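You operate a simulated robot arm through the tools that you are given. There is no shell and no other tool.

You run a simulated robot arm. Do the job below in one go: nothing can be reset, and whatever is moved stays where it is left.

JOB
Fill the tall blue cup to its lower line and the tall green cup to its lower line.
Fine: use the swing tap; open the tank valve first and close it at the end. Where these are worked on the way, their far stop is far enough and under half their travel is too little: tank valve.

Only the result counts: the job must be done as asked and must still hold three seconds after the hand-in. Knocking over, shifting, dropping, spilling or breaking anything else fails it.

ROBOT AND FRAMES
A 7-joint arm with a fingered hand, fixed in place. Base frame: the origin is at the foot of the arm, x ahead of it, y to its left, z up. Units: m, rad, N and s.
With the tool pointing down near the work surface it reaches from about 0.1 to 0.72 m from the base axis. Its first joint turns from -1.204 to 3.002 rad. Payload 3.4 kg.
Tool frame: the origin (TCP) lies between the finger pads and is the grasp point; the fingertips stand 0.039 m ahead of it; z points along the fingers, y is the line along which they close. Largest opening 0.18 m; the body of the gripper starts 0.111 m behind the TCP. The gripper is a hand of 3 fingers: y runs from the thumb to the fingers, the wrist lies at [0, 0, -0.262] in the tool frame, and closing takes about 1.5 s.
Orientation is that of the tool frame in the base frame, as a unit quaternion [x, y, z, w]. With the fingers straight down and closing along the base's y, the tool's x points along the base's -x, its y along +y and its z along -z.

CONTROLS
- The arm moves only by the tool apply_moves. Its argument "moves" is a list of rows, each a list of 7 numbers: the shift along the tool's x, y, z in units of 30 mm (1.0 is 30 mm), then the turn, a rotation vector about the tool's x, y, z in units of 5 degrees (1.0 is 5 degrees), then the closure, from 0 (fully open) to 1 (shut). In form: [[tx, ty, tz, wx, wy, wz, claw], ...]. A call has 1 to 20 rows; each row shifts and turns the commanded pose from where the row before left it, along the tool's axes as they then stand. A call with a number of a shift or a turn outside -1 to 1 is refused whole. Rows are played at 5 a second. More than 0.05 m and 0.15 rad between two rows, or a gripper value outside its range, and nothing of the call is played. A pose out of reach is approached as far as the arm can. The call stops where the force on the tool passes 40 N (or 10 N more than at its start, if that is more) or the arm is blocked; 0.2 s more then pass. Each finger travels about 0.072 m/s and halts on what it meets, pressing with about 33 N; the grip force reading is that of the motor and also rises with nothing between the fingers. The clock runs only during rows and for 0.2 s after the last one: add rows that do not move to give the fingers time. It gives the time, the measured TCP pose, the force on the tool (base axes), the opening and the grip force at its end, in the units of the frame above (readings bear some noise), with the torque about the TCP (base axes, N m) and any sound that the robot's microphone picked up.
- Cameras (640 x 400 px; columns grow to the right, rows downward): "scene" is fixed at [0.0495, 0.6506, 1.4807]; the picture's right is [-0.94, -0.35, 0.00], its down [-0.13, 0.34, -0.93] and it looks along [0.33, -0.87, -0.36] (base axes); focal length 338 px, centre (320, 200). "wrist" rides on the gripper at [0.063, -0.036, -0.128] in the tool frame; the picture's right is [0.50, 0.87, 0.00], its down [-0.75, 0.44, -0.49] and it looks along [-0.43, 0.25, 0.87] (tool axes); focal length 226 px, centre (320, 200). There is no depth. A picture from a camera that has moved, and an enlarged one, comes with that camera's place and axes in the base frame and with its lens.
- grab_frame(camera): a new picture of that camera. The clock stands still meanwhile.
- slide_trunk(by): slides the trunk up (or, below 0, down) by that many m; the arm rides with it, the base frame stays. It gives what a move gives, with no picture.
- hand_shape(shape): the hand has 3 fingers and takes this shape, open, in about a second: jaw (thumb against the fingers, like two jaws); tri (thumb and two fingers); tip (a fingertip pinch); poke (one finger out to press); point (the index stretched); flat (the hand flat); cup (the hand cupped); fist (a fist). The gripper value then closes the fingers along that shape, each until it touches; the sizes above hold for jaw. It gives what a move gives, with no picture.
- close_up(camera, box): a new picture of the part [left, top, right, bottom] of that camera's present view, enlarged. The clock stands still meanwhile.
- finish_job(): hands the job in; it is judged then, once.

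Nothing tells you positions but the pictures and the camera data. Unless the task says otherwise, let go and move clear before handing in.

The tools are called after "Call:" as a command line: name --pt "numbers of a row" for each row, then --argument value for the rest, lists and objects as JSON in quotes. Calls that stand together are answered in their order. apply_moves: Moves the arm, as the interface text tells. Its arguments: {"type":"object","properties":{"moves":{"type":"array","items":{"type":"array","items":{"type":"number"}}}},"required":["moves"]} The other tools are called the same way: slide_trunk (by) slides the trunk up or down; hand_shape (shape) gives the hand a shape; grab_frame (camera) takes a picture; close_up (camera, box) takes an enlarged picture of a part of a camera's view; finish_job () hands the job in.

At the start:

```text
time_s: 0.0
ee_pos: [0.5472, -0.218, 1.2372]
ee_rot: [0.0, 1.0, 0.001, -0.001]
wrist_force: [1.1, -0.1, -0.5]
torque: [-0.01, 0.01, 0.04]
grip_width: 0.1799
grasp_force: 0.1
shape: jaw
trunk travel left (down, up): [-0.325, 0.217]
```

scene: 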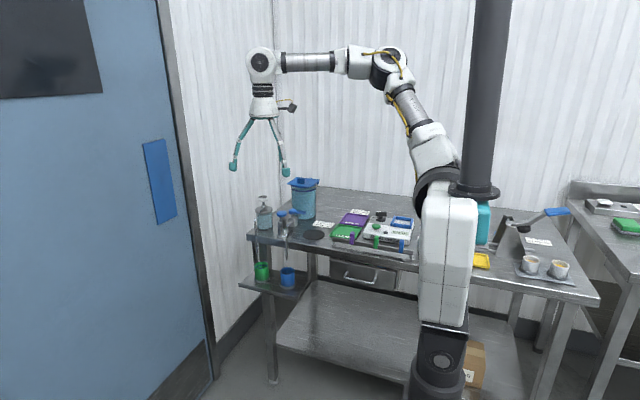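
wrist: 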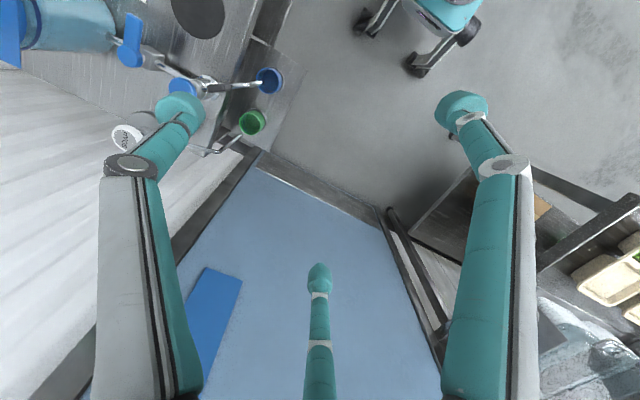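

I see a bench with a blue tank, a tap assembly on the bench's edge, and a lower shelf holding a green and a blue cup. I'll take enlarged pictures first to understand the tap, valve and cups.

Call:
close_up --camera "scene" --box '[230, 165, 350, 240]'

Call:
close_up --camera "scene" --box '[230, 235, 350, 310]'

Call:
close_up --camera "wrist" --box '[80, 0, 320, 150]'

Call:
close_up --camera "scene" --box '[320, 165, 600, 340]'

```text
5.33 times, centred on (290, 202) of scene
camera zoom: at [0.0495, 0.6506, 1.4807], right [-0.94, -0.35, 0.0], down [-0.13, 0.34, -0.93], along [0.33, -0.87, -0.36], focal length 1802 px, centre (480, 187)
```

zoom: 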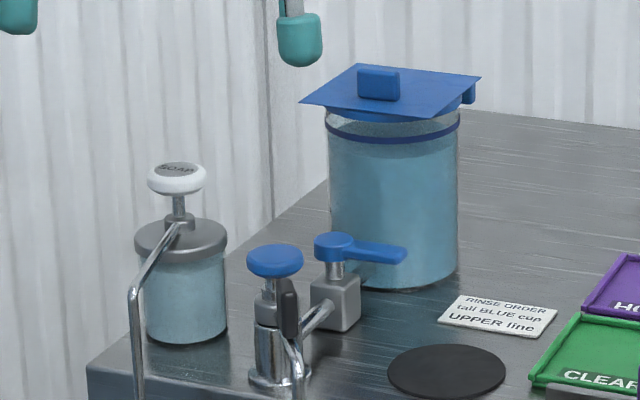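

```text
5.33 times, centred on (290, 272) of scene
camera zoom: at [0.0495, 0.6506, 1.4807], right [-0.94, -0.35, 0.0], down [-0.13, 0.34, -0.93], along [0.33, -0.87, -0.36], focal length 1802 px, centre (480, -187)
```

zoom: 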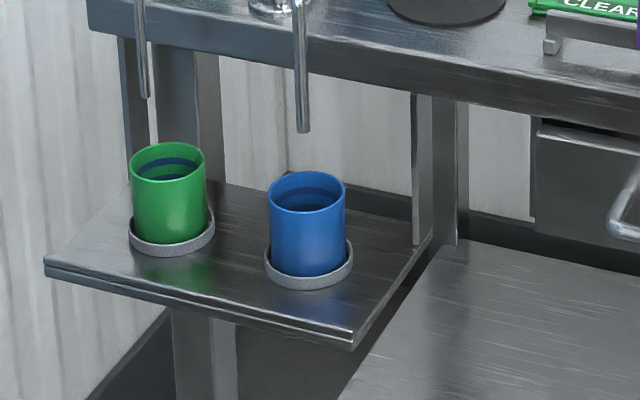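

```text
2.67 times, centred on (200, 75) of wrist
camera zoom: at [0.4852, -0.2556, 1.3662], right [-0.5, 0.87, 0.0], down [0.75, 0.43, 0.49], along [0.42, 0.25, -0.87], focal length 603 px, centre (640, 533)
```

zoom: 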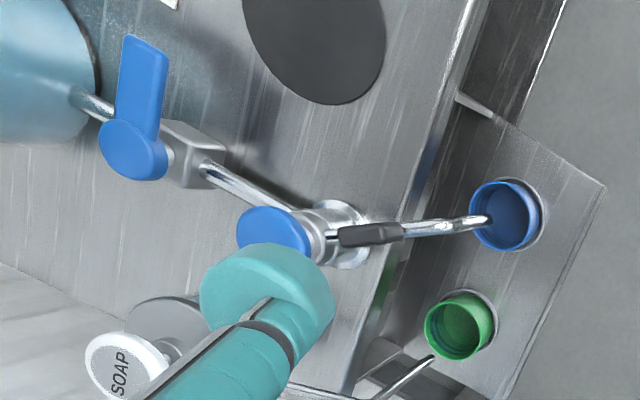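

```text
2.29 times, centred on (460, 252) of scene
camera zoom: at [0.0495, 0.6506, 1.4807], right [-0.94, -0.35, 0.0], down [-0.13, 0.34, -0.93], along [0.33, -0.87, -0.36], focal length 772 px, centre (0, 80)
```

zoom: 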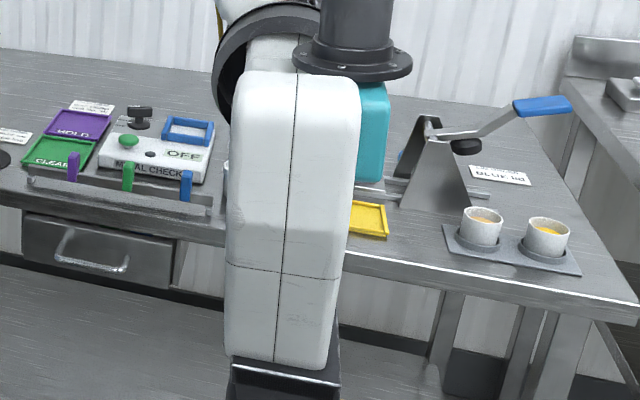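

The swing tap stands at about (0.62, -0.44) with its spout now over the blue cup. The tank valve lever is behind it at about (0.62, -0.54), and the soap pump spout is near the green cup. I'll move the hand over the area, still high, to see the mechanisms better.

Call:
apply_moves --pt "0 -1 0 0 0 0 0" --pt "0 -1 0 0 0 0 0" --pt "0 -1 0 0 0 0 0" --pt "0 -1 0 0 0 0 0" --pt "0 -1 0 0 0 0 0" --pt "0 -1 0 0 0 0 0" --pt "0 0 0 0 0 0 0"

Call:
grab_frame --camera "wrist"

```text
time_s: 1.6
ee_pos: [0.5443, -0.3925, 1.2384]
ee_rot: [0.001, 1.0, 0.0, 0.0]
wrist_force: [0.5, 0.2, -0.3]
torque: [-0.02, 0.03, 0.02]
grip_width: 0.1798
grasp_force: 0.1
shape: jaw
trunk travel left (down, up): [-0.325, 0.217]
```

```text
taken
camera wrist: at [0.4827, -0.4293, 1.3681], right [-0.5, 0.87, 0.0], down [0.75, 0.44, 0.49], along [0.43, 0.24, -0.87], focal length 226 px, centre (320, 200)
```

wrist: 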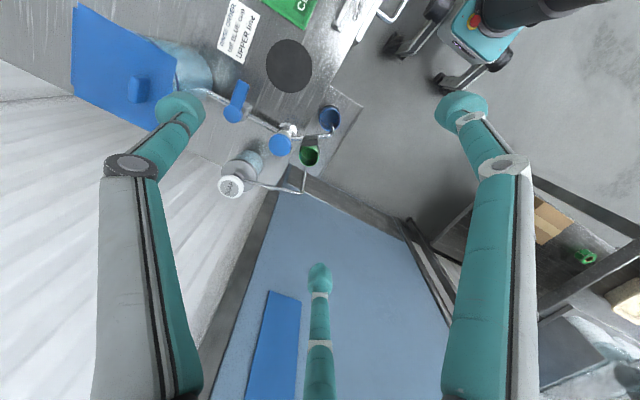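

Call:
close_up --camera "wrist" --box '[180, 60, 360, 210]'

Call:
close_up --camera "wrist" --box '[200, 70, 310, 160]'

Call:
close_up --camera "wrist" --box '[280, 90, 360, 180]'

```text
2.67 times, centred on (270, 135) of wrist
camera zoom: at [0.4827, -0.4293, 1.3681], right [-0.5, 0.87, 0.0], down [0.75, 0.44, 0.49], along [0.43, 0.24, -0.87], focal length 603 px, centre (453, 373)
```

zoom: 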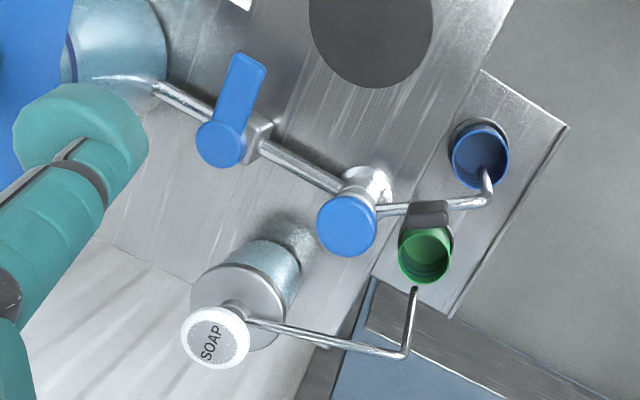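

```text
4.44 times, centred on (255, 115) of wrist
camera zoom: at [0.4827, -0.4293, 1.3681], right [-0.5, 0.87, 0.0], down [0.75, 0.44, 0.49], along [0.43, 0.24, -0.87], focal length 1005 px, centre (609, 578)
```

zoom: 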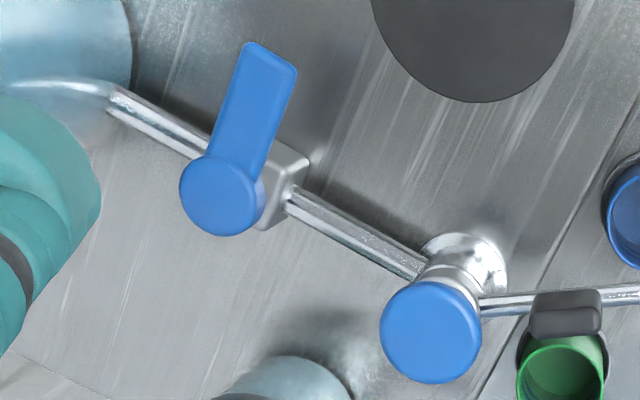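

```text
4.44 times, centred on (320, 135) of wrist
camera zoom: at [0.4827, -0.4293, 1.3681], right [-0.5, 0.87, 0.0], down [0.75, 0.44, 0.49], along [0.43, 0.24, -0.87], focal length 1005 px, centre (320, 489)
```

zoom: 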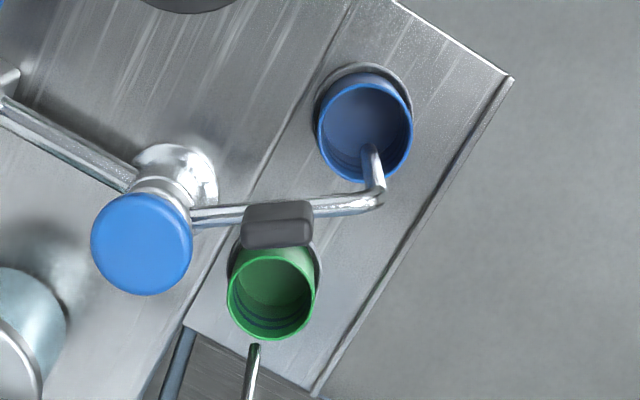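

The blue disc on the tap looks like a push button, and the spout has a dark tab for swinging it. Next I'll enlarge the cups to find their lines, and the valve and button from the side.

Call:
close_up --camera "scene" --box '[250, 255, 300, 295]'

Call:
close_up --camera "scene" --box '[270, 200, 320, 240]'

Call:
grab_frame --camera "scene"

```text
10.00 times, centred on (275, 275) of scene
camera zoom: at [0.0495, 0.6506, 1.4807], right [-0.94, -0.35, 0.0], down [-0.13, 0.34, -0.93], along [0.33, -0.87, -0.36], focal length 3379 px, centre (770, -550)
```

zoom: 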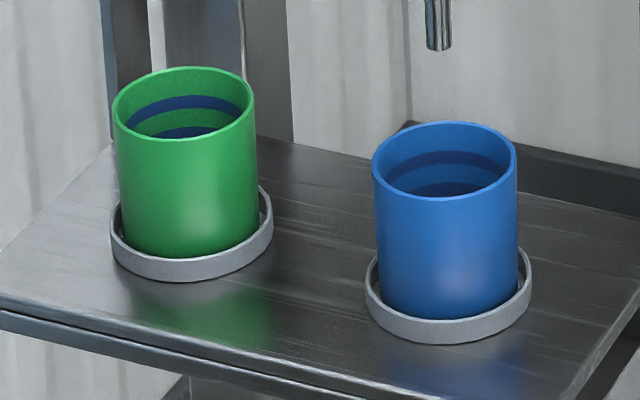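

```text
10.00 times, centred on (295, 220) of scene
camera zoom: at [0.0495, 0.6506, 1.4807], right [-0.94, -0.35, 0.0], down [-0.13, 0.34, -0.93], along [0.33, -0.87, -0.36], focal length 3379 px, centre (570, 0)
```

zoom: 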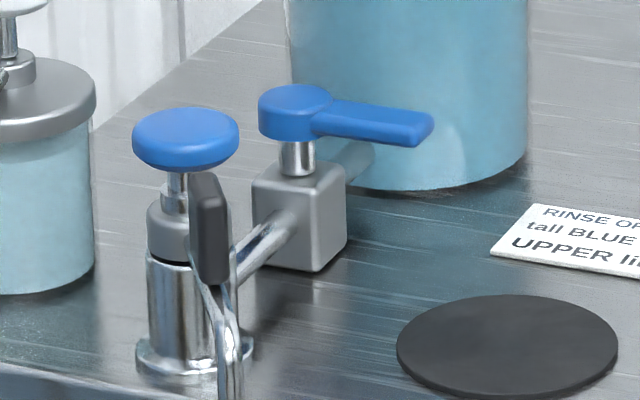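

```text
taken
```

scene: 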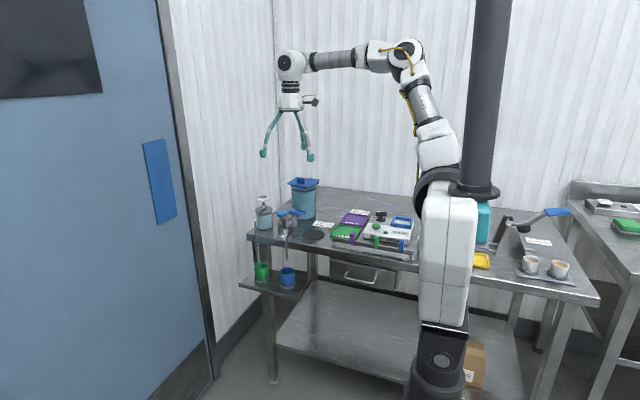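

The button is a plunger, and both cups show two dark bands inside (the lower one partly hidden). I'll put the hand in the poke shape and see where the finger ends.

Call:
hand_shape --shape "poke"

Call:
grab_frame --camera "wrist"

Call:
close_up --camera "scene" --box '[240, 40, 350, 170]'

```text
time_s: 2.5
ee_pos: [0.5436, -0.3933, 1.2392]
ee_rot: [0.0, 1.0, -0.001, 0.0]
wrist_force: [0.2, 0.6, 0.6]
torque: [0.02, 0.0, 0.03]
grip_width: 0.0
grasp_force: 0.1
shape: poke
trunk travel left (down, up): [-0.325, 0.217]
```

```text
taken
camera wrist: at [0.4825, -0.429, 1.3681], right [-0.5, 0.87, 0.0], down [0.75, 0.44, 0.49], along [0.43, 0.24, -0.87], focal length 226 px, centre (320, 200)
```

wrist: 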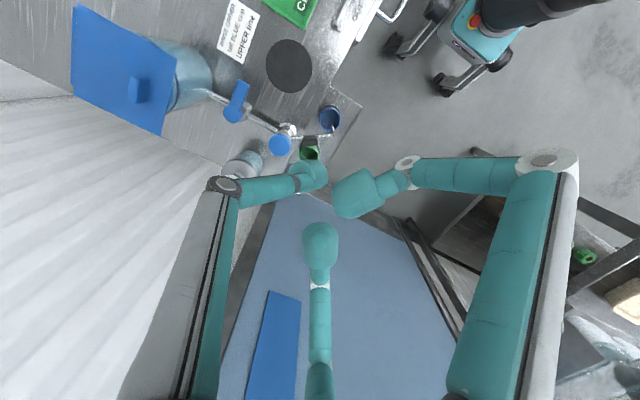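

```text
3.08 times, centred on (295, 105) of scene
camera zoom: at [0.0495, 0.6506, 1.4807], right [-0.94, -0.35, 0.0], down [-0.13, 0.34, -0.93], along [0.33, -0.87, -0.36], focal length 1040 px, centre (397, 492)
```

zoom: 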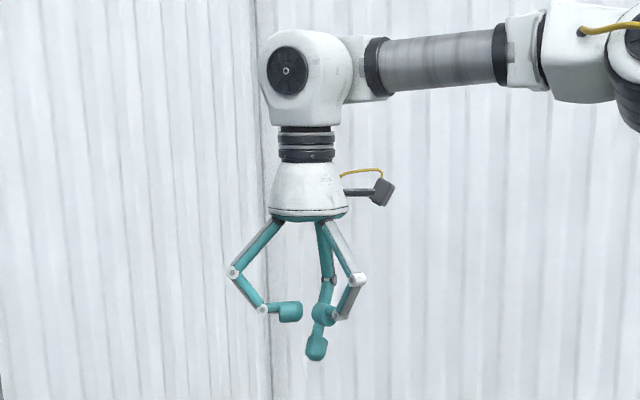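

The poke finger's tip lies on the tool axis about 39 mm ahead of the TCP. The valve lever runs along -x from its pivot at about (0.62, -0.537, 0.92). I'll tilt the hand 30° outward to gain reach and move to a spot above the +y side of the lever.

Call:
apply_moves --pt "0 0 0 0 -1 0 0" --pt "0 0 0 0 -1 0 0" --pt "0 0 0 0 -1 0 0" --pt "0 0 0 0 -1 0 0" --pt "0 0 0 0 -1 0 0" --pt "0 0 0 0 -1 0 0" --pt "0 -1 0 0 0 0 0" --pt "0 -1 0 0 0 0 0" --pt "0 -1 0 0 0 0 0" --pt "0 -0.57 0 0 0 0 0" --pt "0.58 0 1 0 0 0 0" --pt "0.58 0 1 0 0 0 0" --pt "0.58 0 1 0 0 0 0" --pt "0.58 0 1 0 0 0 0" --pt "0 0 0 0 0 0 0" --pt "0 0 0 0 0 0 0"

Call:
grab_frame --camera "wrist"

Call:
grab_frame --camera "scene"

```text
time_s: 5.9
ee_pos: [0.5454, -0.5, 1.0997]
ee_rot: [0.0, 0.966, -0.001, 0.259]
wrist_force: [0.3, -1.1, 1.0]
torque: [0.0, 0.02, 0.01]
grip_width: 0.0002
grasp_force: 0.1
shape: poke
trunk travel left (down, up): [-0.325, 0.217]
```

```text
taken
camera wrist: at [0.428, -0.5381, 1.1805], right [-0.43, 0.87, -0.25], down [0.41, 0.44, 0.8], along [0.8, 0.24, -0.54], focal length 226 px, centre (320, 200)
```

wrist: 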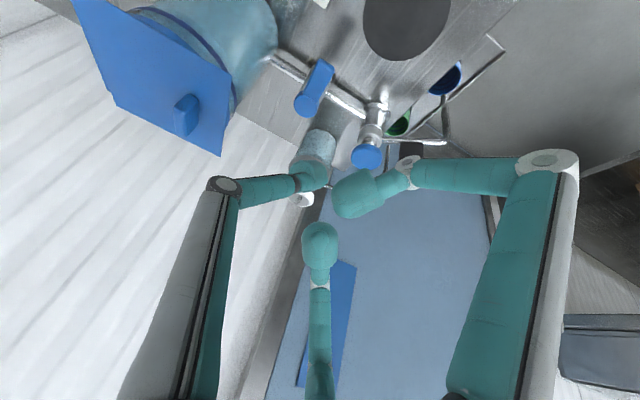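

```text
taken
```

scene: 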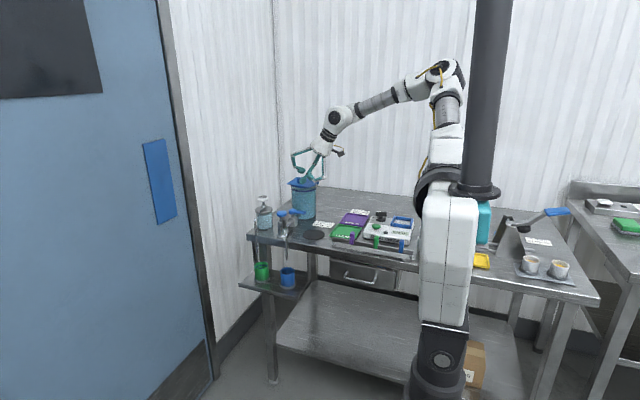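

The arm reached the tilted pose with no contact. I'll zoom in on the hand and lever before descending.

Call:
close_up --camera "scene" --box '[260, 130, 360, 240]'

Call:
close_up --camera "wrist" --box '[240, 30, 480, 200]'

```text
3.64 times, centred on (310, 185) of scene
camera zoom: at [0.0495, 0.6506, 1.4807], right [-0.94, -0.35, 0.0], down [-0.13, 0.34, -0.93], along [0.33, -0.87, -0.36], focal length 1229 px, centre (356, 254)
```

zoom: 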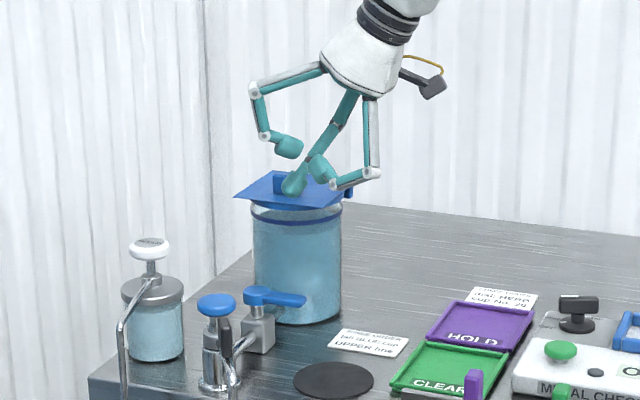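

```text
2.35 times, centred on (360, 115) of wrist
camera zoom: at [0.428, -0.5381, 1.1805], right [-0.43, 0.87, -0.25], down [0.41, 0.44, 0.8], along [0.8, 0.24, -0.54], focal length 532 px, centre (226, 400)
```

zoom: 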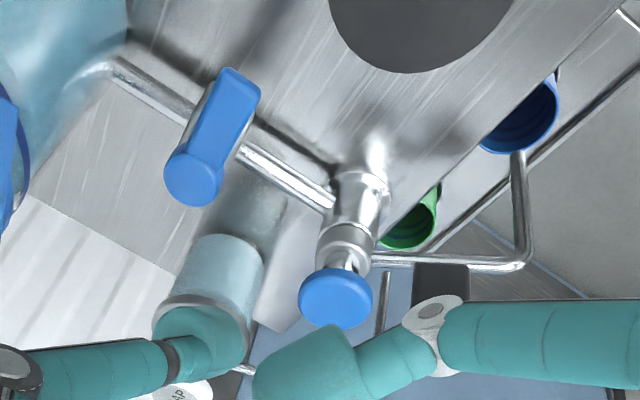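

The finger is over the gap between the lever and the tap. I'll descend to just above lever height and check.

Call:
apply_moves --pt "0.45 0 0.895 0 0 0 0" --pt "0.45 0 0.895 0 0 0 0" --pt "0.45 0 0.895 0 0 0 0" --pt "0.45 0 0.895 0 0 0 0" --pt "0 0 0 0 0 0 0"

Call:
close_up --camera "scene" --box '[260, 160, 340, 240]'

Call:
close_up --camera "wrist" --box '[240, 30, 480, 200]'

```text
time_s: 7.1
ee_pos: [0.5523, -0.5021, 0.9818]
ee_rot: [-0.001, 0.966, 0.0, 0.259]
wrist_force: [-0.2, -0.4, -0.3]
torque: [0.02, 0.01, -0.02]
grip_width: 0.0
grasp_force: 0.0
shape: poke
trunk travel left (down, up): [-0.325, 0.217]
```

```text
5.00 times, centred on (300, 200) of scene
camera zoom: at [0.0495, 0.6506, 1.4807], right [-0.94, -0.35, 0.0], down [-0.13, 0.34, -0.93], along [0.33, -0.87, -0.36], focal length 1690 px, centre (420, 200)
```

zoom: 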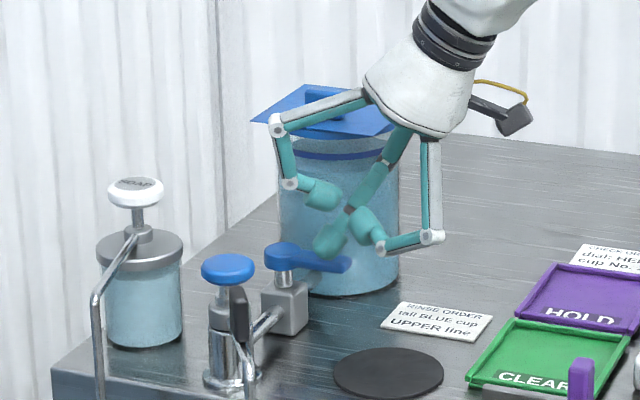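

```text
2.35 times, centred on (360, 115) of wrist
camera zoom: at [0.4347, -0.5389, 1.0616], right [-0.43, 0.87, -0.25], down [0.41, 0.44, 0.8], along [0.81, 0.24, -0.54], focal length 532 px, centre (226, 400)
```

zoom: 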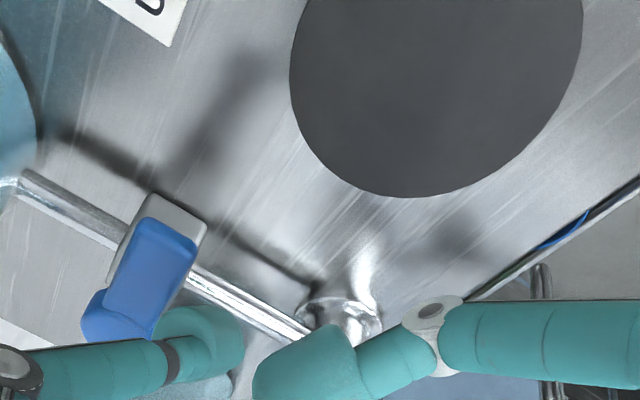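

The fingertip is just on the tap side of the lever. I'll lower it beside the lever and then push gently toward -y to test whether that's the opening direction.

Call:
apply_moves --pt "0.417 0 0.722 0 0 0 0" --pt "0.417 0 0.722 0 0 0 0" --pt "0 0 0 0 0 0 0"

Call:
apply_moves --pt "0 -0.2 0 0 0 0 0" --pt "0 -0.2 0 0 0 0 0" --pt "0 -0.2 0 0 0 0 0" --pt "0 -0.2 0 0 0 0 0"

Call:
close_up --camera "scene" --box '[270, 180, 330, 240]'

```text
time_s: 7.9
ee_pos: [0.5521, -0.5018, 0.9302]
ee_rot: [0.0, 0.966, -0.001, 0.259]
wrist_force: [-1.6, 1.6, 0.3]
torque: [0.02, 0.06, -0.04]
grip_width: 0.0
grasp_force: 0.0
shape: poke
trunk travel left (down, up): [-0.325, 0.217]
```

```text
time_s: 8.9
ee_pos: [0.5505, -0.526, 0.9296]
ee_rot: [0.0, 0.966, -0.001, 0.259]
wrist_force: [-4.2, 3.9, -3.6]
torque: [0.09, 0.08, -0.01]
grip_width: 0.0
grasp_force: 0.1
shape: poke
trunk travel left (down, up): [-0.325, 0.217]
```

```text
6.67 times, centred on (300, 210) of scene
camera zoom: at [0.0495, 0.6506, 1.4807], right [-0.94, -0.35, 0.0], down [-0.13, 0.34, -0.93], along [0.33, -0.87, -0.36], focal length 2253 px, centre (453, 133)
```

zoom: 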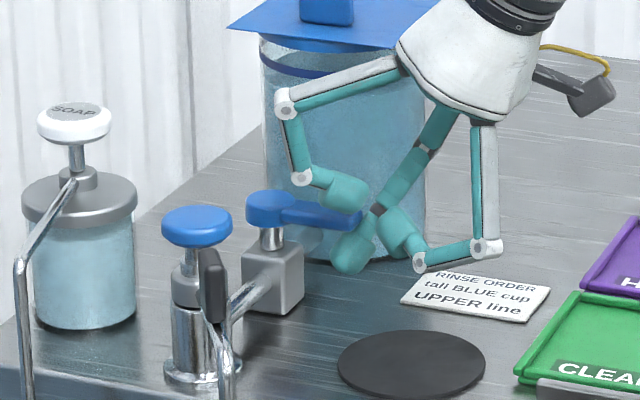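

The lever seems to move with about 4 N of contact. I'll keep pushing along an arc toward -y in small steps, watching the force.

Call:
apply_moves --pt "0 -0.2 0 0 0 0 0" --pt "0 -0.2 0 0 0 0 0" --pt "0 -0.2 0 0 0 0 0"

Call:
close_up --camera "scene" --box '[270, 180, 330, 240]'

Call:
close_up --camera "wrist" --box '[200, 80, 360, 220]'

```text
time_s: 9.7
ee_pos: [0.5526, -0.5442, 0.9306]
ee_rot: [-0.001, 0.966, -0.001, 0.259]
wrist_force: [0.3, -1.0, -0.1]
torque: [0.0, 0.0, -0.01]
grip_width: 0.0002
grasp_force: 0.1
shape: poke
trunk travel left (down, up): [-0.325, 0.217]
```

```text
6.67 times, centred on (300, 210) of scene
camera zoom: at [0.0495, 0.6506, 1.4807], right [-0.94, -0.35, 0.0], down [-0.13, 0.34, -0.93], along [0.33, -0.87, -0.36], focal length 2253 px, centre (453, 133)
```

zoom: 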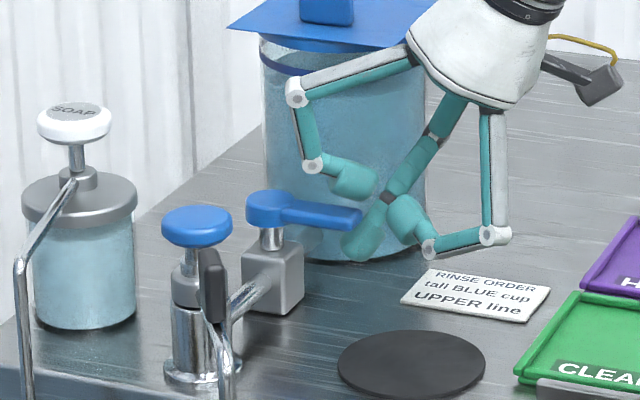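

```text
2.86 times, centred on (280, 150) of wrist
camera zoom: at [0.4344, -0.5821, 1.0113], right [-0.43, 0.87, -0.25], down [0.41, 0.44, 0.8], along [0.81, 0.24, -0.54], focal length 646 px, centre (434, 343)
```

zoom: 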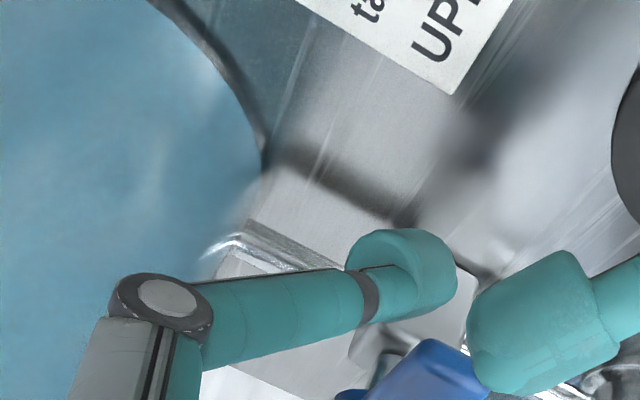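

The finger slipped past the lever's end without turning it, so -y looks like the stop side. The finger is now at the lever's tank side, so I'll move further to -y, go deeper in x, and push toward +y.

Call:
apply_moves --pt "0 -0.4 0 0 0 0 0" --pt "0 -0.4 0 0 0 0 0" --pt "0 -0.3 0 0 0 0 0" --pt "0 0 0 0 0 0 0"

Call:
close_up --camera "scene" --box '[270, 170, 330, 230]'

Call:
close_up --camera "wrist" --box '[160, 60, 400, 240]'

```text
time_s: 10.7
ee_pos: [0.552, -0.5771, 0.9318]
ee_rot: [-0.001, 0.966, -0.001, 0.259]
wrist_force: [-0.1, -0.6, -0.1]
torque: [0.02, -0.01, -0.01]
grip_width: 0.0003
grasp_force: 0.1
shape: poke
trunk travel left (down, up): [-0.325, 0.217]
```

```text
6.67 times, centred on (300, 200) of scene
camera zoom: at [0.0495, 0.6506, 1.4807], right [-0.94, -0.35, 0.0], down [-0.13, 0.34, -0.93], along [0.33, -0.87, -0.36], focal length 2253 px, centre (453, 200)
```

zoom: 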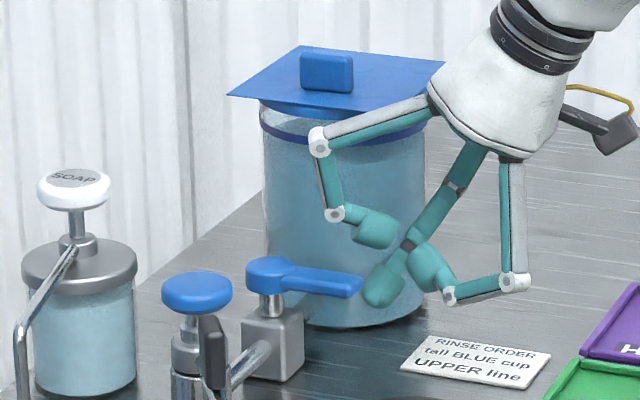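

```text
2.22 times, centred on (280, 150) of wrist
camera zoom: at [0.4334, -0.6138, 1.0118], right [-0.43, 0.87, -0.25], down [0.41, 0.44, 0.8], along [0.8, 0.25, -0.54], focal length 502 px, centre (409, 311)
```

zoom: 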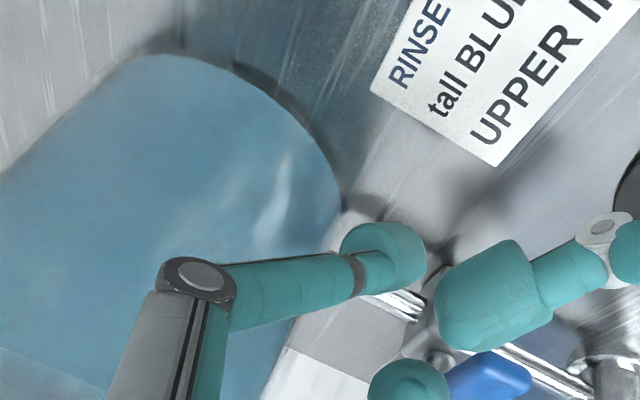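

The fingertip is behind the lever now, clear of the tank. I'll move 22 mm in +x and then push toward +y gently.

Call:
apply_moves --pt "-0.32 0 0.185 0 0 0 0" --pt "-0.32 0 0.185 0 0 0 0" --pt "0 0.2 0 0 0 0 0" --pt "0 0.2 0 0 0 0 0" --pt "0 0.2 0 0 0 0 0"

Call:
close_up --camera "scene" --box '[270, 170, 330, 230]'

Call:
close_up --camera "wrist" --box '[160, 60, 400, 240]'

```text
time_s: 11.9
ee_pos: [0.5741, -0.5606, 0.9315]
ee_rot: [-0.001, 0.966, -0.001, 0.259]
wrist_force: [0.1, 0.6, -0.8]
torque: [0.0, 0.02, -0.03]
grip_width: 0.0
grasp_force: 0.0
shape: poke
trunk travel left (down, up): [-0.325, 0.217]
```

```text
6.67 times, centred on (300, 200) of scene
camera zoom: at [0.0495, 0.6506, 1.4807], right [-0.94, -0.35, 0.0], down [-0.13, 0.34, -0.93], along [0.33, -0.87, -0.36], focal length 2253 px, centre (453, 200)
```

zoom: 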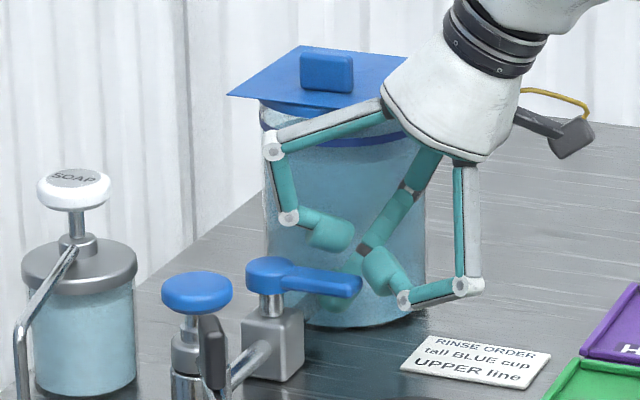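

```text
2.22 times, centred on (280, 150) of wrist
camera zoom: at [0.4568, -0.5966, 1.0123], right [-0.43, 0.87, -0.25], down [0.41, 0.44, 0.8], along [0.8, 0.24, -0.54], focal length 502 px, centre (409, 311)
```

zoom: 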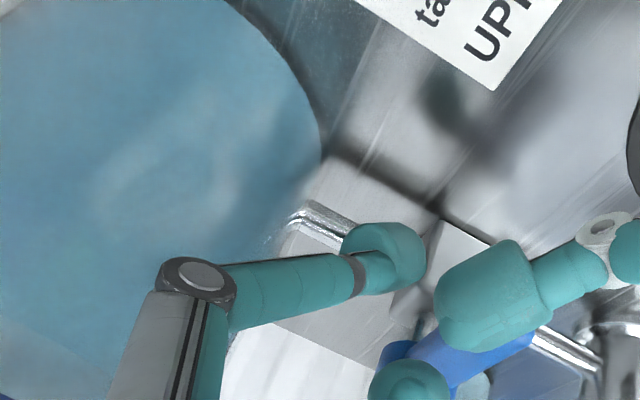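

The finger is behind the lever with the lever still in its original position. I'll push it along an arc toward +y.

Call:
apply_moves --pt "0.04 0.195 -0.024 0 0 0 0" --pt "0.04 0.195 -0.024 0 0 0 0" --pt "0.04 0.195 -0.024 0 0 0 0" --pt "0.04 0.195 -0.024 0 0 0 0"

Call:
close_up --camera "scene" --box '[270, 170, 330, 230]'

Call:
close_up --camera "wrist" --box '[160, 60, 400, 240]'

```text
time_s: 12.9
ee_pos: [0.5681, -0.5378, 0.9308]
ee_rot: [0.001, 0.966, -0.002, 0.259]
wrist_force: [1.1, -1.8, -0.5]
torque: [0.0, 0.0, -0.02]
grip_width: 0.0
grasp_force: 0.0
shape: poke
trunk travel left (down, up): [-0.325, 0.217]
```

```text
6.67 times, centred on (300, 200) of scene
camera zoom: at [0.0495, 0.6506, 1.4807], right [-0.94, -0.35, 0.0], down [-0.13, 0.34, -0.93], along [0.33, -0.87, -0.36], focal length 2253 px, centre (453, 200)
```

zoom: 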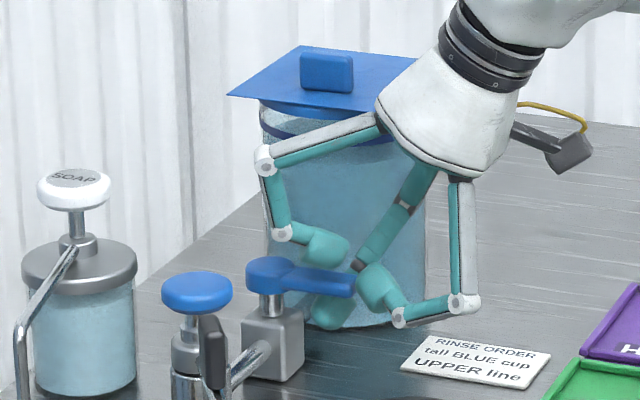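

```text
2.22 times, centred on (280, 150) of wrist
camera zoom: at [0.4509, -0.5734, 1.0113], right [-0.43, 0.87, -0.25], down [0.41, 0.44, 0.8], along [0.8, 0.24, -0.54], focal length 502 px, centre (409, 311)
```

zoom: 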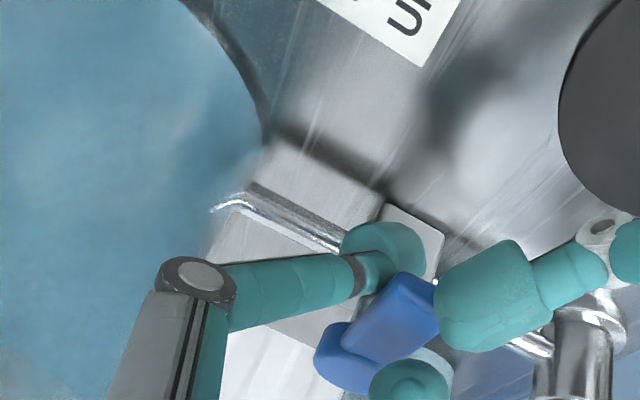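

The lever is turning toward +y with under 2 N, so that's the opening direction. I'll continue the arc.

Call:
apply_moves --pt "-0.017 0.171 0.01 0 0 0 0" --pt "-0.017 0.171 0.01 0 0 0 0" --pt "-0.017 0.171 0.01 0 0 0 0" --pt "-0.102 0.142 0.059 0 0 0 0" --pt "-0.102 0.142 0.059 0 0 0 0" --pt "-0.102 0.142 0.059 0 0 0 0"

Call:
close_up --camera "scene" --box '[270, 170, 330, 230]'

Call:
close_up --camera "wrist" --box '[160, 60, 400, 240]'

```text
time_s: 14.3
ee_pos: [0.5804, -0.5066, 0.9304]
ee_rot: [-0.001, 0.966, -0.001, 0.257]
wrist_force: [-7.5, 0.2, -5.5]
torque: [0.03, 0.07, -0.08]
grip_width: 0.0001
grasp_force: 0.1
shape: poke
trunk travel left (down, up): [-0.325, 0.217]
```

```text
6.67 times, centred on (300, 200) of scene
camera zoom: at [0.0495, 0.6506, 1.4807], right [-0.94, -0.35, 0.0], down [-0.13, 0.34, -0.93], along [0.33, -0.87, -0.36], focal length 2253 px, centre (453, 200)
```

zoom: 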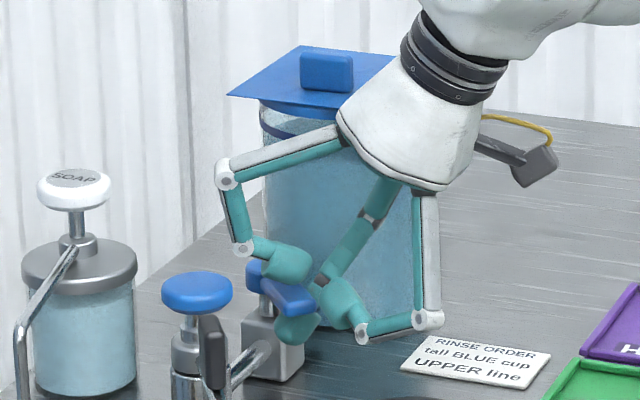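

```text
2.22 times, centred on (280, 150) of wrist
camera zoom: at [0.4627, -0.5437, 1.0117], right [-0.43, 0.87, -0.25], down [0.41, 0.44, 0.8], along [0.8, 0.25, -0.54], focal length 502 px, centre (409, 311)
```

zoom: 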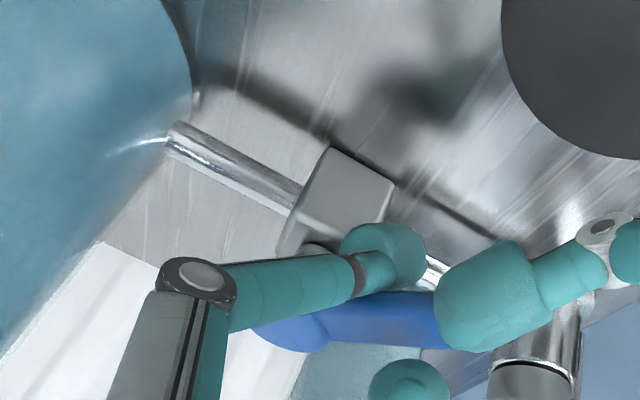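

The lever is at about 45°. I'll keep pushing, now mostly along +x, to take it to its far stop.

Call:
apply_moves --pt "-0.144 0 0.083 0 0 0 0" --pt "-0.144 0 0.083 0 0 0 0" --pt "-0.144 0 0.083 0 0 0 0" --pt "-0.144 0 0.083 0 0 0 0"

Call:
close_up --camera "scene" --box '[270, 170, 330, 230]'

Call:
close_up --camera "wrist" --box '[160, 60, 400, 240]'

```text
time_s: 15.3
ee_pos: [0.5987, -0.5065, 0.9303]
ee_rot: [0.0, 0.966, -0.001, 0.259]
wrist_force: [-15.6, 3.3, -3.8]
torque: [0.08, 0.07, -0.38]
grip_width: 0.0001
grasp_force: 0.2
shape: poke
trunk travel left (down, up): [-0.325, 0.217]
```

```text
6.67 times, centred on (300, 200) of scene
camera zoom: at [0.0495, 0.6506, 1.4807], right [-0.94, -0.35, 0.0], down [-0.13, 0.34, -0.93], along [0.33, -0.87, -0.36], focal length 2253 px, centre (453, 200)
```

zoom: 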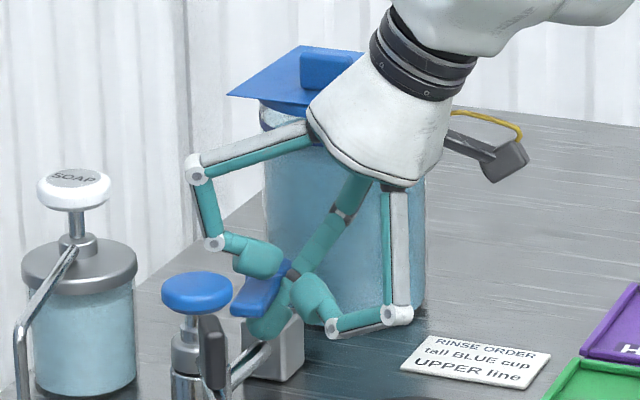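

```text
2.22 times, centred on (280, 150) of wrist
camera zoom: at [0.4817, -0.5434, 1.0119], right [-0.43, 0.87, -0.25], down [0.41, 0.44, 0.8], along [0.8, 0.24, -0.54], focal length 502 px, centre (409, 311)
```

zoom: 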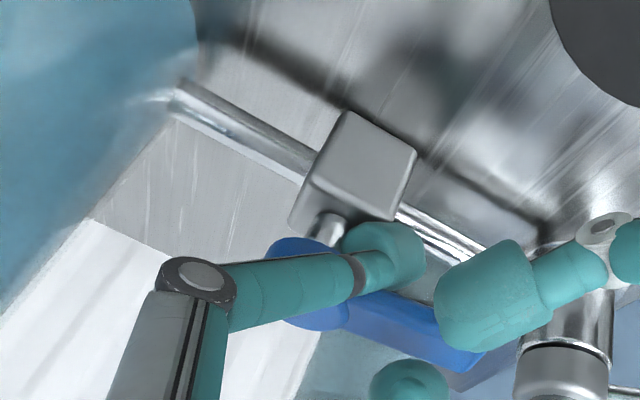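

The lever is almost in line with the pipe (about 80°). I'll push a little more to reach the stop.

Call:
apply_moves --pt "-0.1 0 0.058 0 0 0 0" --pt "-0.1 0 0.058 0 0 0 0" --pt "-0.1 0 0.058 0 0 0 0"

Call:
close_up --camera "scene" --box '[270, 170, 330, 230]'

Call:
close_up --camera "wrist" --box '[160, 60, 400, 240]'

```text
time_s: 16.3
ee_pos: [0.6036, -0.502, 0.9268]
ee_rot: [-0.002, 0.968, 0.0, 0.25]
wrist_force: [-21.3, 2.3, -0.4]
torque: [-0.03, 0.01, -0.42]
grip_width: 0.0001
grasp_force: 0.0
shape: poke
trunk travel left (down, up): [-0.325, 0.217]
stopped in row 3: the force on the tool passed its limit at 40 N (the readings are from after the stop); the commanded pose is now the measured one
```

```text
6.67 times, centred on (300, 200) of scene
camera zoom: at [0.0495, 0.6506, 1.4807], right [-0.94, -0.35, 0.0], down [-0.13, 0.34, -0.93], along [0.33, -0.87, -0.36], focal length 2253 px, centre (453, 200)
```

zoom: 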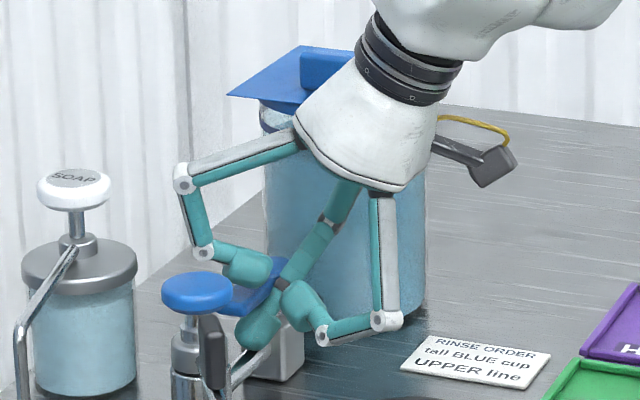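

```text
2.22 times, centred on (280, 150) of wrist
camera zoom: at [0.4878, -0.5393, 1.0095], right [-0.44, 0.86, -0.24], down [0.42, 0.44, 0.8], along [0.79, 0.25, -0.56], focal length 502 px, centre (409, 311)
```

zoom: 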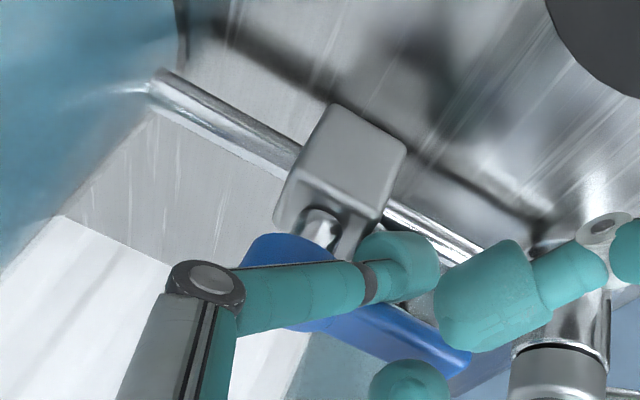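

The lever hit its far stop in line with the pipe, so the valve is open. I'll back off and retreat along the tool axis, then look.

Call:
apply_moves --pt "0.144 0 -0.083 0 0 0 0" --pt "0.144 0 -0.083 0 0 0 0" --pt "0 0 -0.6 0 0 0 0" --pt "0 0 -1 0 0 0 0" --pt "0 0 -1 0 0 0 0" --pt "0 0 -1 0 0 0 0" --pt "0 0 -1 0 0 0 0" --pt "0 0 0 0 0 0 0"

Call:
close_up --camera "scene" --box '[260, 170, 340, 230]'

Call:
grab_frame --camera "wrist"

```text
time_s: 18.1
ee_pos: [0.5308, -0.5045, 1.0504]
ee_rot: [-0.001, 0.967, -0.001, 0.254]
wrist_force: [0.7, -1.5, 0.5]
torque: [0.01, 0.01, -0.01]
grip_width: 0.0001
grasp_force: 0.0
shape: poke
trunk travel left (down, up): [-0.325, 0.217]
```

```text
6.67 times, centred on (300, 200) of scene
camera zoom: at [0.0495, 0.6506, 1.4807], right [-0.94, -0.35, 0.0], down [-0.13, 0.34, -0.93], along [0.33, -0.87, -0.36], focal length 2253 px, centre (453, 200)
```

zoom: 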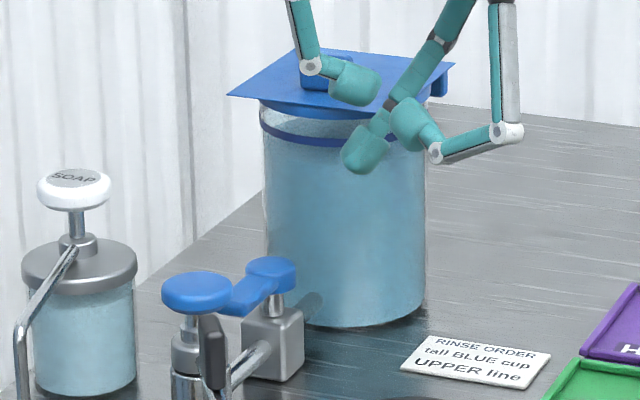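

```text
taken
camera wrist: at [0.4153, -0.542, 1.1331], right [-0.44, 0.86, -0.25], down [0.41, 0.44, 0.8], along [0.8, 0.25, -0.55], focal length 226 px, centre (320, 200)
```

wrist: 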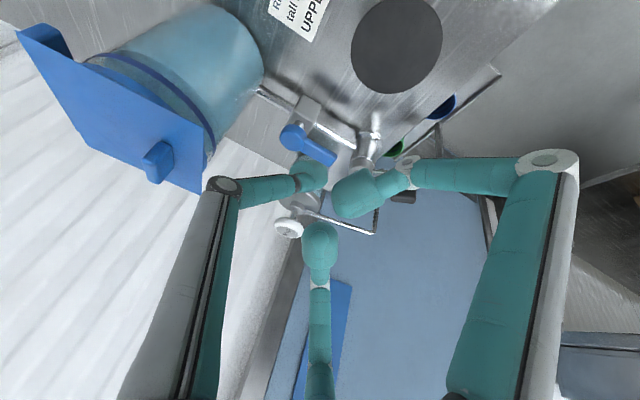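

The lever now lies in line with the pipe, toward the tap, so the valve is open. I'll move clear and change to a closed jaw for pressing the button, because the curled poke fingers would come near the spout's tab.

Call:
apply_moves --pt "0 1 -0.7 0 0 0 0" --pt "0 1 -0.7 0 0 0 0" --pt "0 1 -0.7 0 0 0 0" --pt "0 0 0 0 0 0 0"

Call:
hand_shape --shape "jaw"

Call:
apply_moves --pt "0 0 0 0 0 0 1" --pt "0 0 0 0 0 0 1" --pt "0 0 0 0 0 0 1" --pt "0 0 0 0 0 0 1" --pt "0 0 0 0 0 0 1" --pt "0 0 0 0 0 0 1" --pt "0 0 0 0 0 0 1" --pt "0 0 0 0 0 0 1"

Call:
grab_frame --camera "wrist"

Call:
close_up --camera "scene" --box '[250, 110, 370, 230]'

```text
time_s: 19.1
ee_pos: [0.4998, -0.4156, 1.1039]
ee_rot: [-0.001, 0.967, -0.001, 0.254]
wrist_force: [-0.8, -1.0, 0.4]
torque: [0.03, -0.01, 0.0]
grip_width: 0.0
grasp_force: 0.1
shape: poke
trunk travel left (down, up): [-0.325, 0.217]
```

```text
time_s: 20.0
ee_pos: [0.4999, -0.4137, 1.1042]
ee_rot: [-0.001, 0.967, -0.001, 0.255]
wrist_force: [-0.1, -0.4, 0.1]
torque: [-0.01, 0.02, -0.01]
grip_width: 0.18
grasp_force: 0.0
shape: jaw
trunk travel left (down, up): [-0.325, 0.217]
```

```text
time_s: 21.8
ee_pos: [0.5, -0.4134, 1.1058]
ee_rot: [-0.002, 0.967, -0.001, 0.254]
wrist_force: [-0.6, 0.1, 1.3]
torque: [0.0, 0.03, 0.03]
grip_width: 0.0
grasp_force: 33.0
shape: jaw
trunk travel left (down, up): [-0.325, 0.217]
```

```text
taken
camera wrist: at [0.3829, -0.4503, 1.1868], right [-0.44, 0.86, -0.25], down [0.41, 0.44, 0.8], along [0.8, 0.25, -0.55], focal length 226 px, centre (320, 200)
```

wrist: 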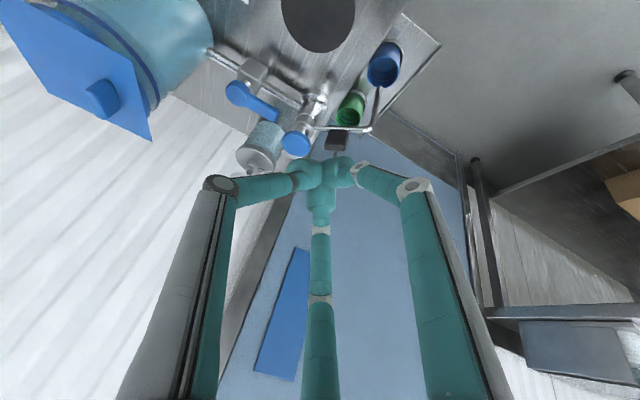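

```text
3.33 times, centred on (310, 170) of scene
camera zoom: at [0.0495, 0.6506, 1.4807], right [-0.94, -0.35, 0.0], down [-0.13, 0.34, -0.93], along [0.33, -0.87, -0.36], focal length 1126 px, centre (353, 300)
```

zoom: 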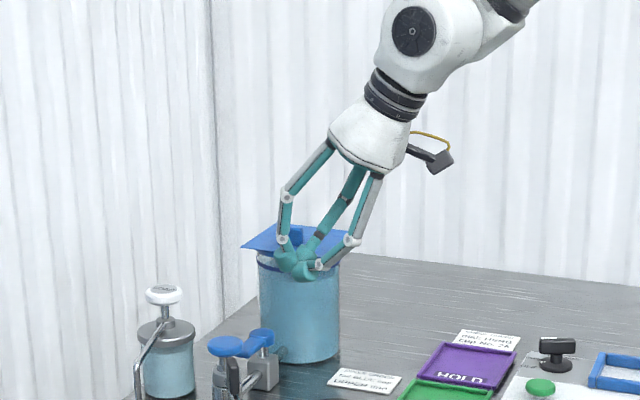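

The closed jaw forms a wide cluster that could touch the spout tab. I'll look at the "point" shape instead.

Call:
hand_shape --shape "point"

Call:
close_up --camera "scene" --box '[250, 110, 370, 230]'

Call:
grab_frame --camera "wrist"

```text
time_s: 22.7
ee_pos: [0.5007, -0.4144, 1.1046]
ee_rot: [-0.001, 0.967, -0.002, 0.255]
wrist_force: [0.0, 0.6, -0.4]
torque: [0.02, 0.03, -0.02]
grip_width: 0.0
grasp_force: 0.1
shape: point
trunk travel left (down, up): [-0.325, 0.217]
```

```text
3.33 times, centred on (310, 170) of scene
camera zoom: at [0.0495, 0.6506, 1.4807], right [-0.94, -0.35, 0.0], down [-0.13, 0.34, -0.93], along [0.33, -0.87, -0.36], focal length 1126 px, centre (353, 300)
```

zoom: 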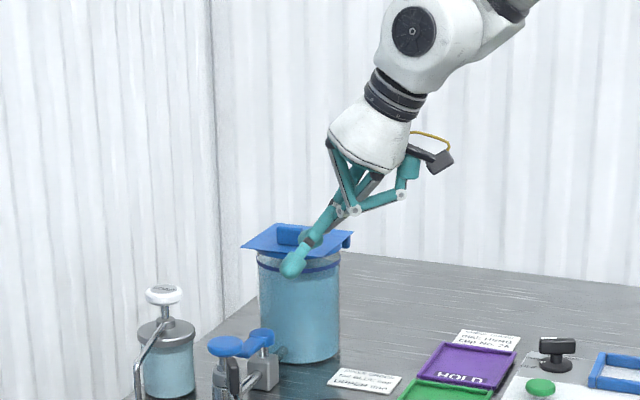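

```text
taken
camera wrist: at [0.3829, -0.4504, 1.1868], right [-0.44, 0.86, -0.25], down [0.41, 0.44, 0.8], along [0.8, 0.25, -0.55], focal length 226 px, centre (320, 200)
```

wrist: 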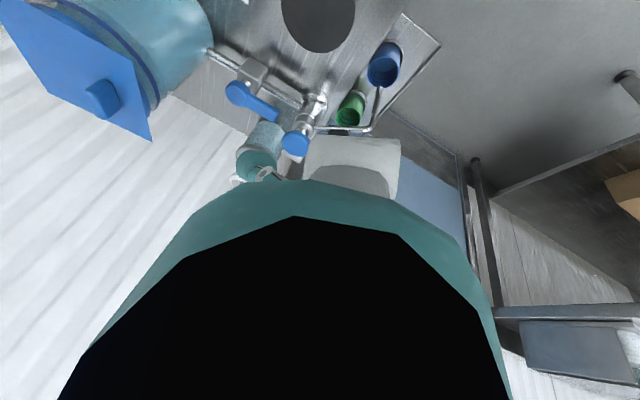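

The "point" shape has the other fingers folded away, with the tip on the tool axis. I'll bring it over the button at about (0.62, -0.437), keeping height first.

Call:
apply_moves --pt "-0.947 -0.251 0.536 0 0 0 0" --pt "-0.947 -0.251 0.536 0 0 0 0" --pt "-0.947 -0.251 0.536 0 0 0 0" --pt "0 0 0 0 0 0 0" --pt "0.41 0 0.725 0 0 0 0" --pt "0.41 0 0.725 0 0 0 0" --pt "0.41 0 0.725 0 0 0 0" --pt "0 0 0 0 0 0 0"

Call:
close_up --camera "scene" --box '[260, 170, 340, 240]'

Call:
grab_frame --camera "wrist"

```text
time_s: 24.5
ee_pos: [0.5961, -0.4354, 1.0287]
ee_rot: [-0.001, 0.967, -0.001, 0.255]
wrist_force: [0.3, 0.3, 0.4]
torque: [0.01, -0.02, 0.0]
grip_width: 0.0002
grasp_force: 0.1
shape: point
trunk travel left (down, up): [-0.325, 0.217]
```

```text
5.71 times, centred on (300, 205) of scene
camera zoom: at [0.0495, 0.6506, 1.4807], right [-0.94, -0.35, 0.0], down [-0.13, 0.34, -0.93], along [0.33, -0.87, -0.36], focal length 1931 px, centre (434, 171)
```

zoom: 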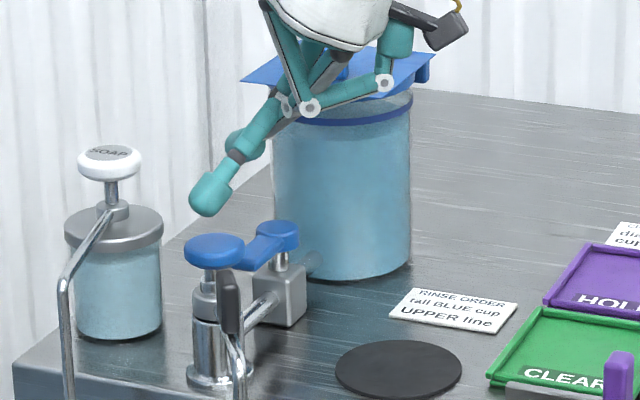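

```text
taken
camera wrist: at [0.4796, -0.472, 1.1102], right [-0.44, 0.86, -0.25], down [0.41, 0.44, 0.8], along [0.8, 0.24, -0.55], focal length 226 px, centre (320, 200)
```

wrist: 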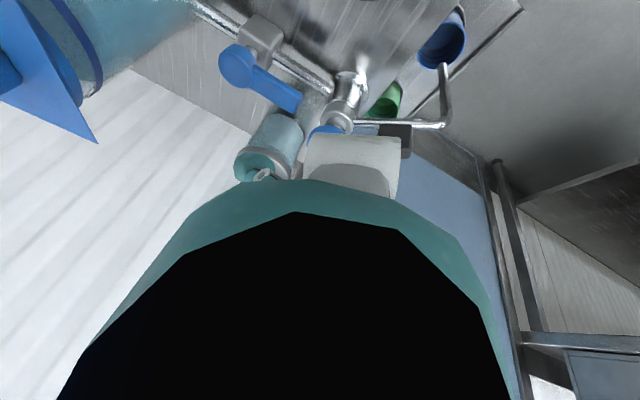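

The tip is above the button within about a centimetre. I'll shift a little toward -y and lower close to the button to check the alignment.

Call:
apply_moves --pt "0 -0.27 0 0 0 0 0" --pt "0.164 0 0.29 0 0 0 0" --pt "0.164 0 0.29 0 0 0 0" --pt "0 0 0 0 0 0 0"

Call:
close_up --camera "scene" --box '[275, 190, 315, 220]'

```text
time_s: 25.5
ee_pos: [0.5972, -0.4438, 1.0099]
ee_rot: [0.0, 0.967, -0.001, 0.255]
wrist_force: [0.3, -0.2, -0.4]
torque: [0.0, 0.02, -0.01]
grip_width: 0.0
grasp_force: 0.0
shape: point
trunk travel left (down, up): [-0.325, 0.217]
```

```text
13.33 times, centred on (295, 205) of scene
camera zoom: at [0.0495, 0.6506, 1.4807], right [-0.94, -0.35, 0.0], down [-0.13, 0.34, -0.93], along [0.33, -0.87, -0.36], focal length 4505 px, centre (653, 133)
```

zoom: 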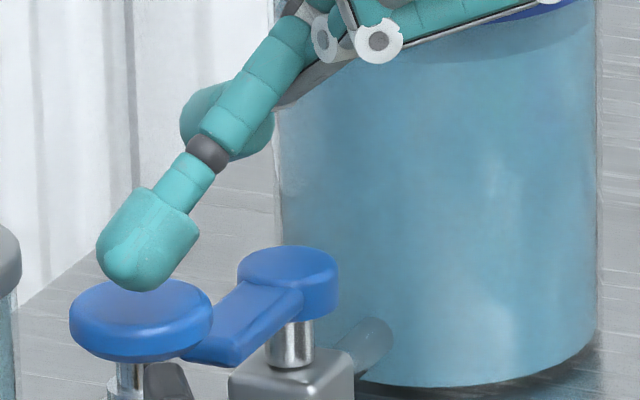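

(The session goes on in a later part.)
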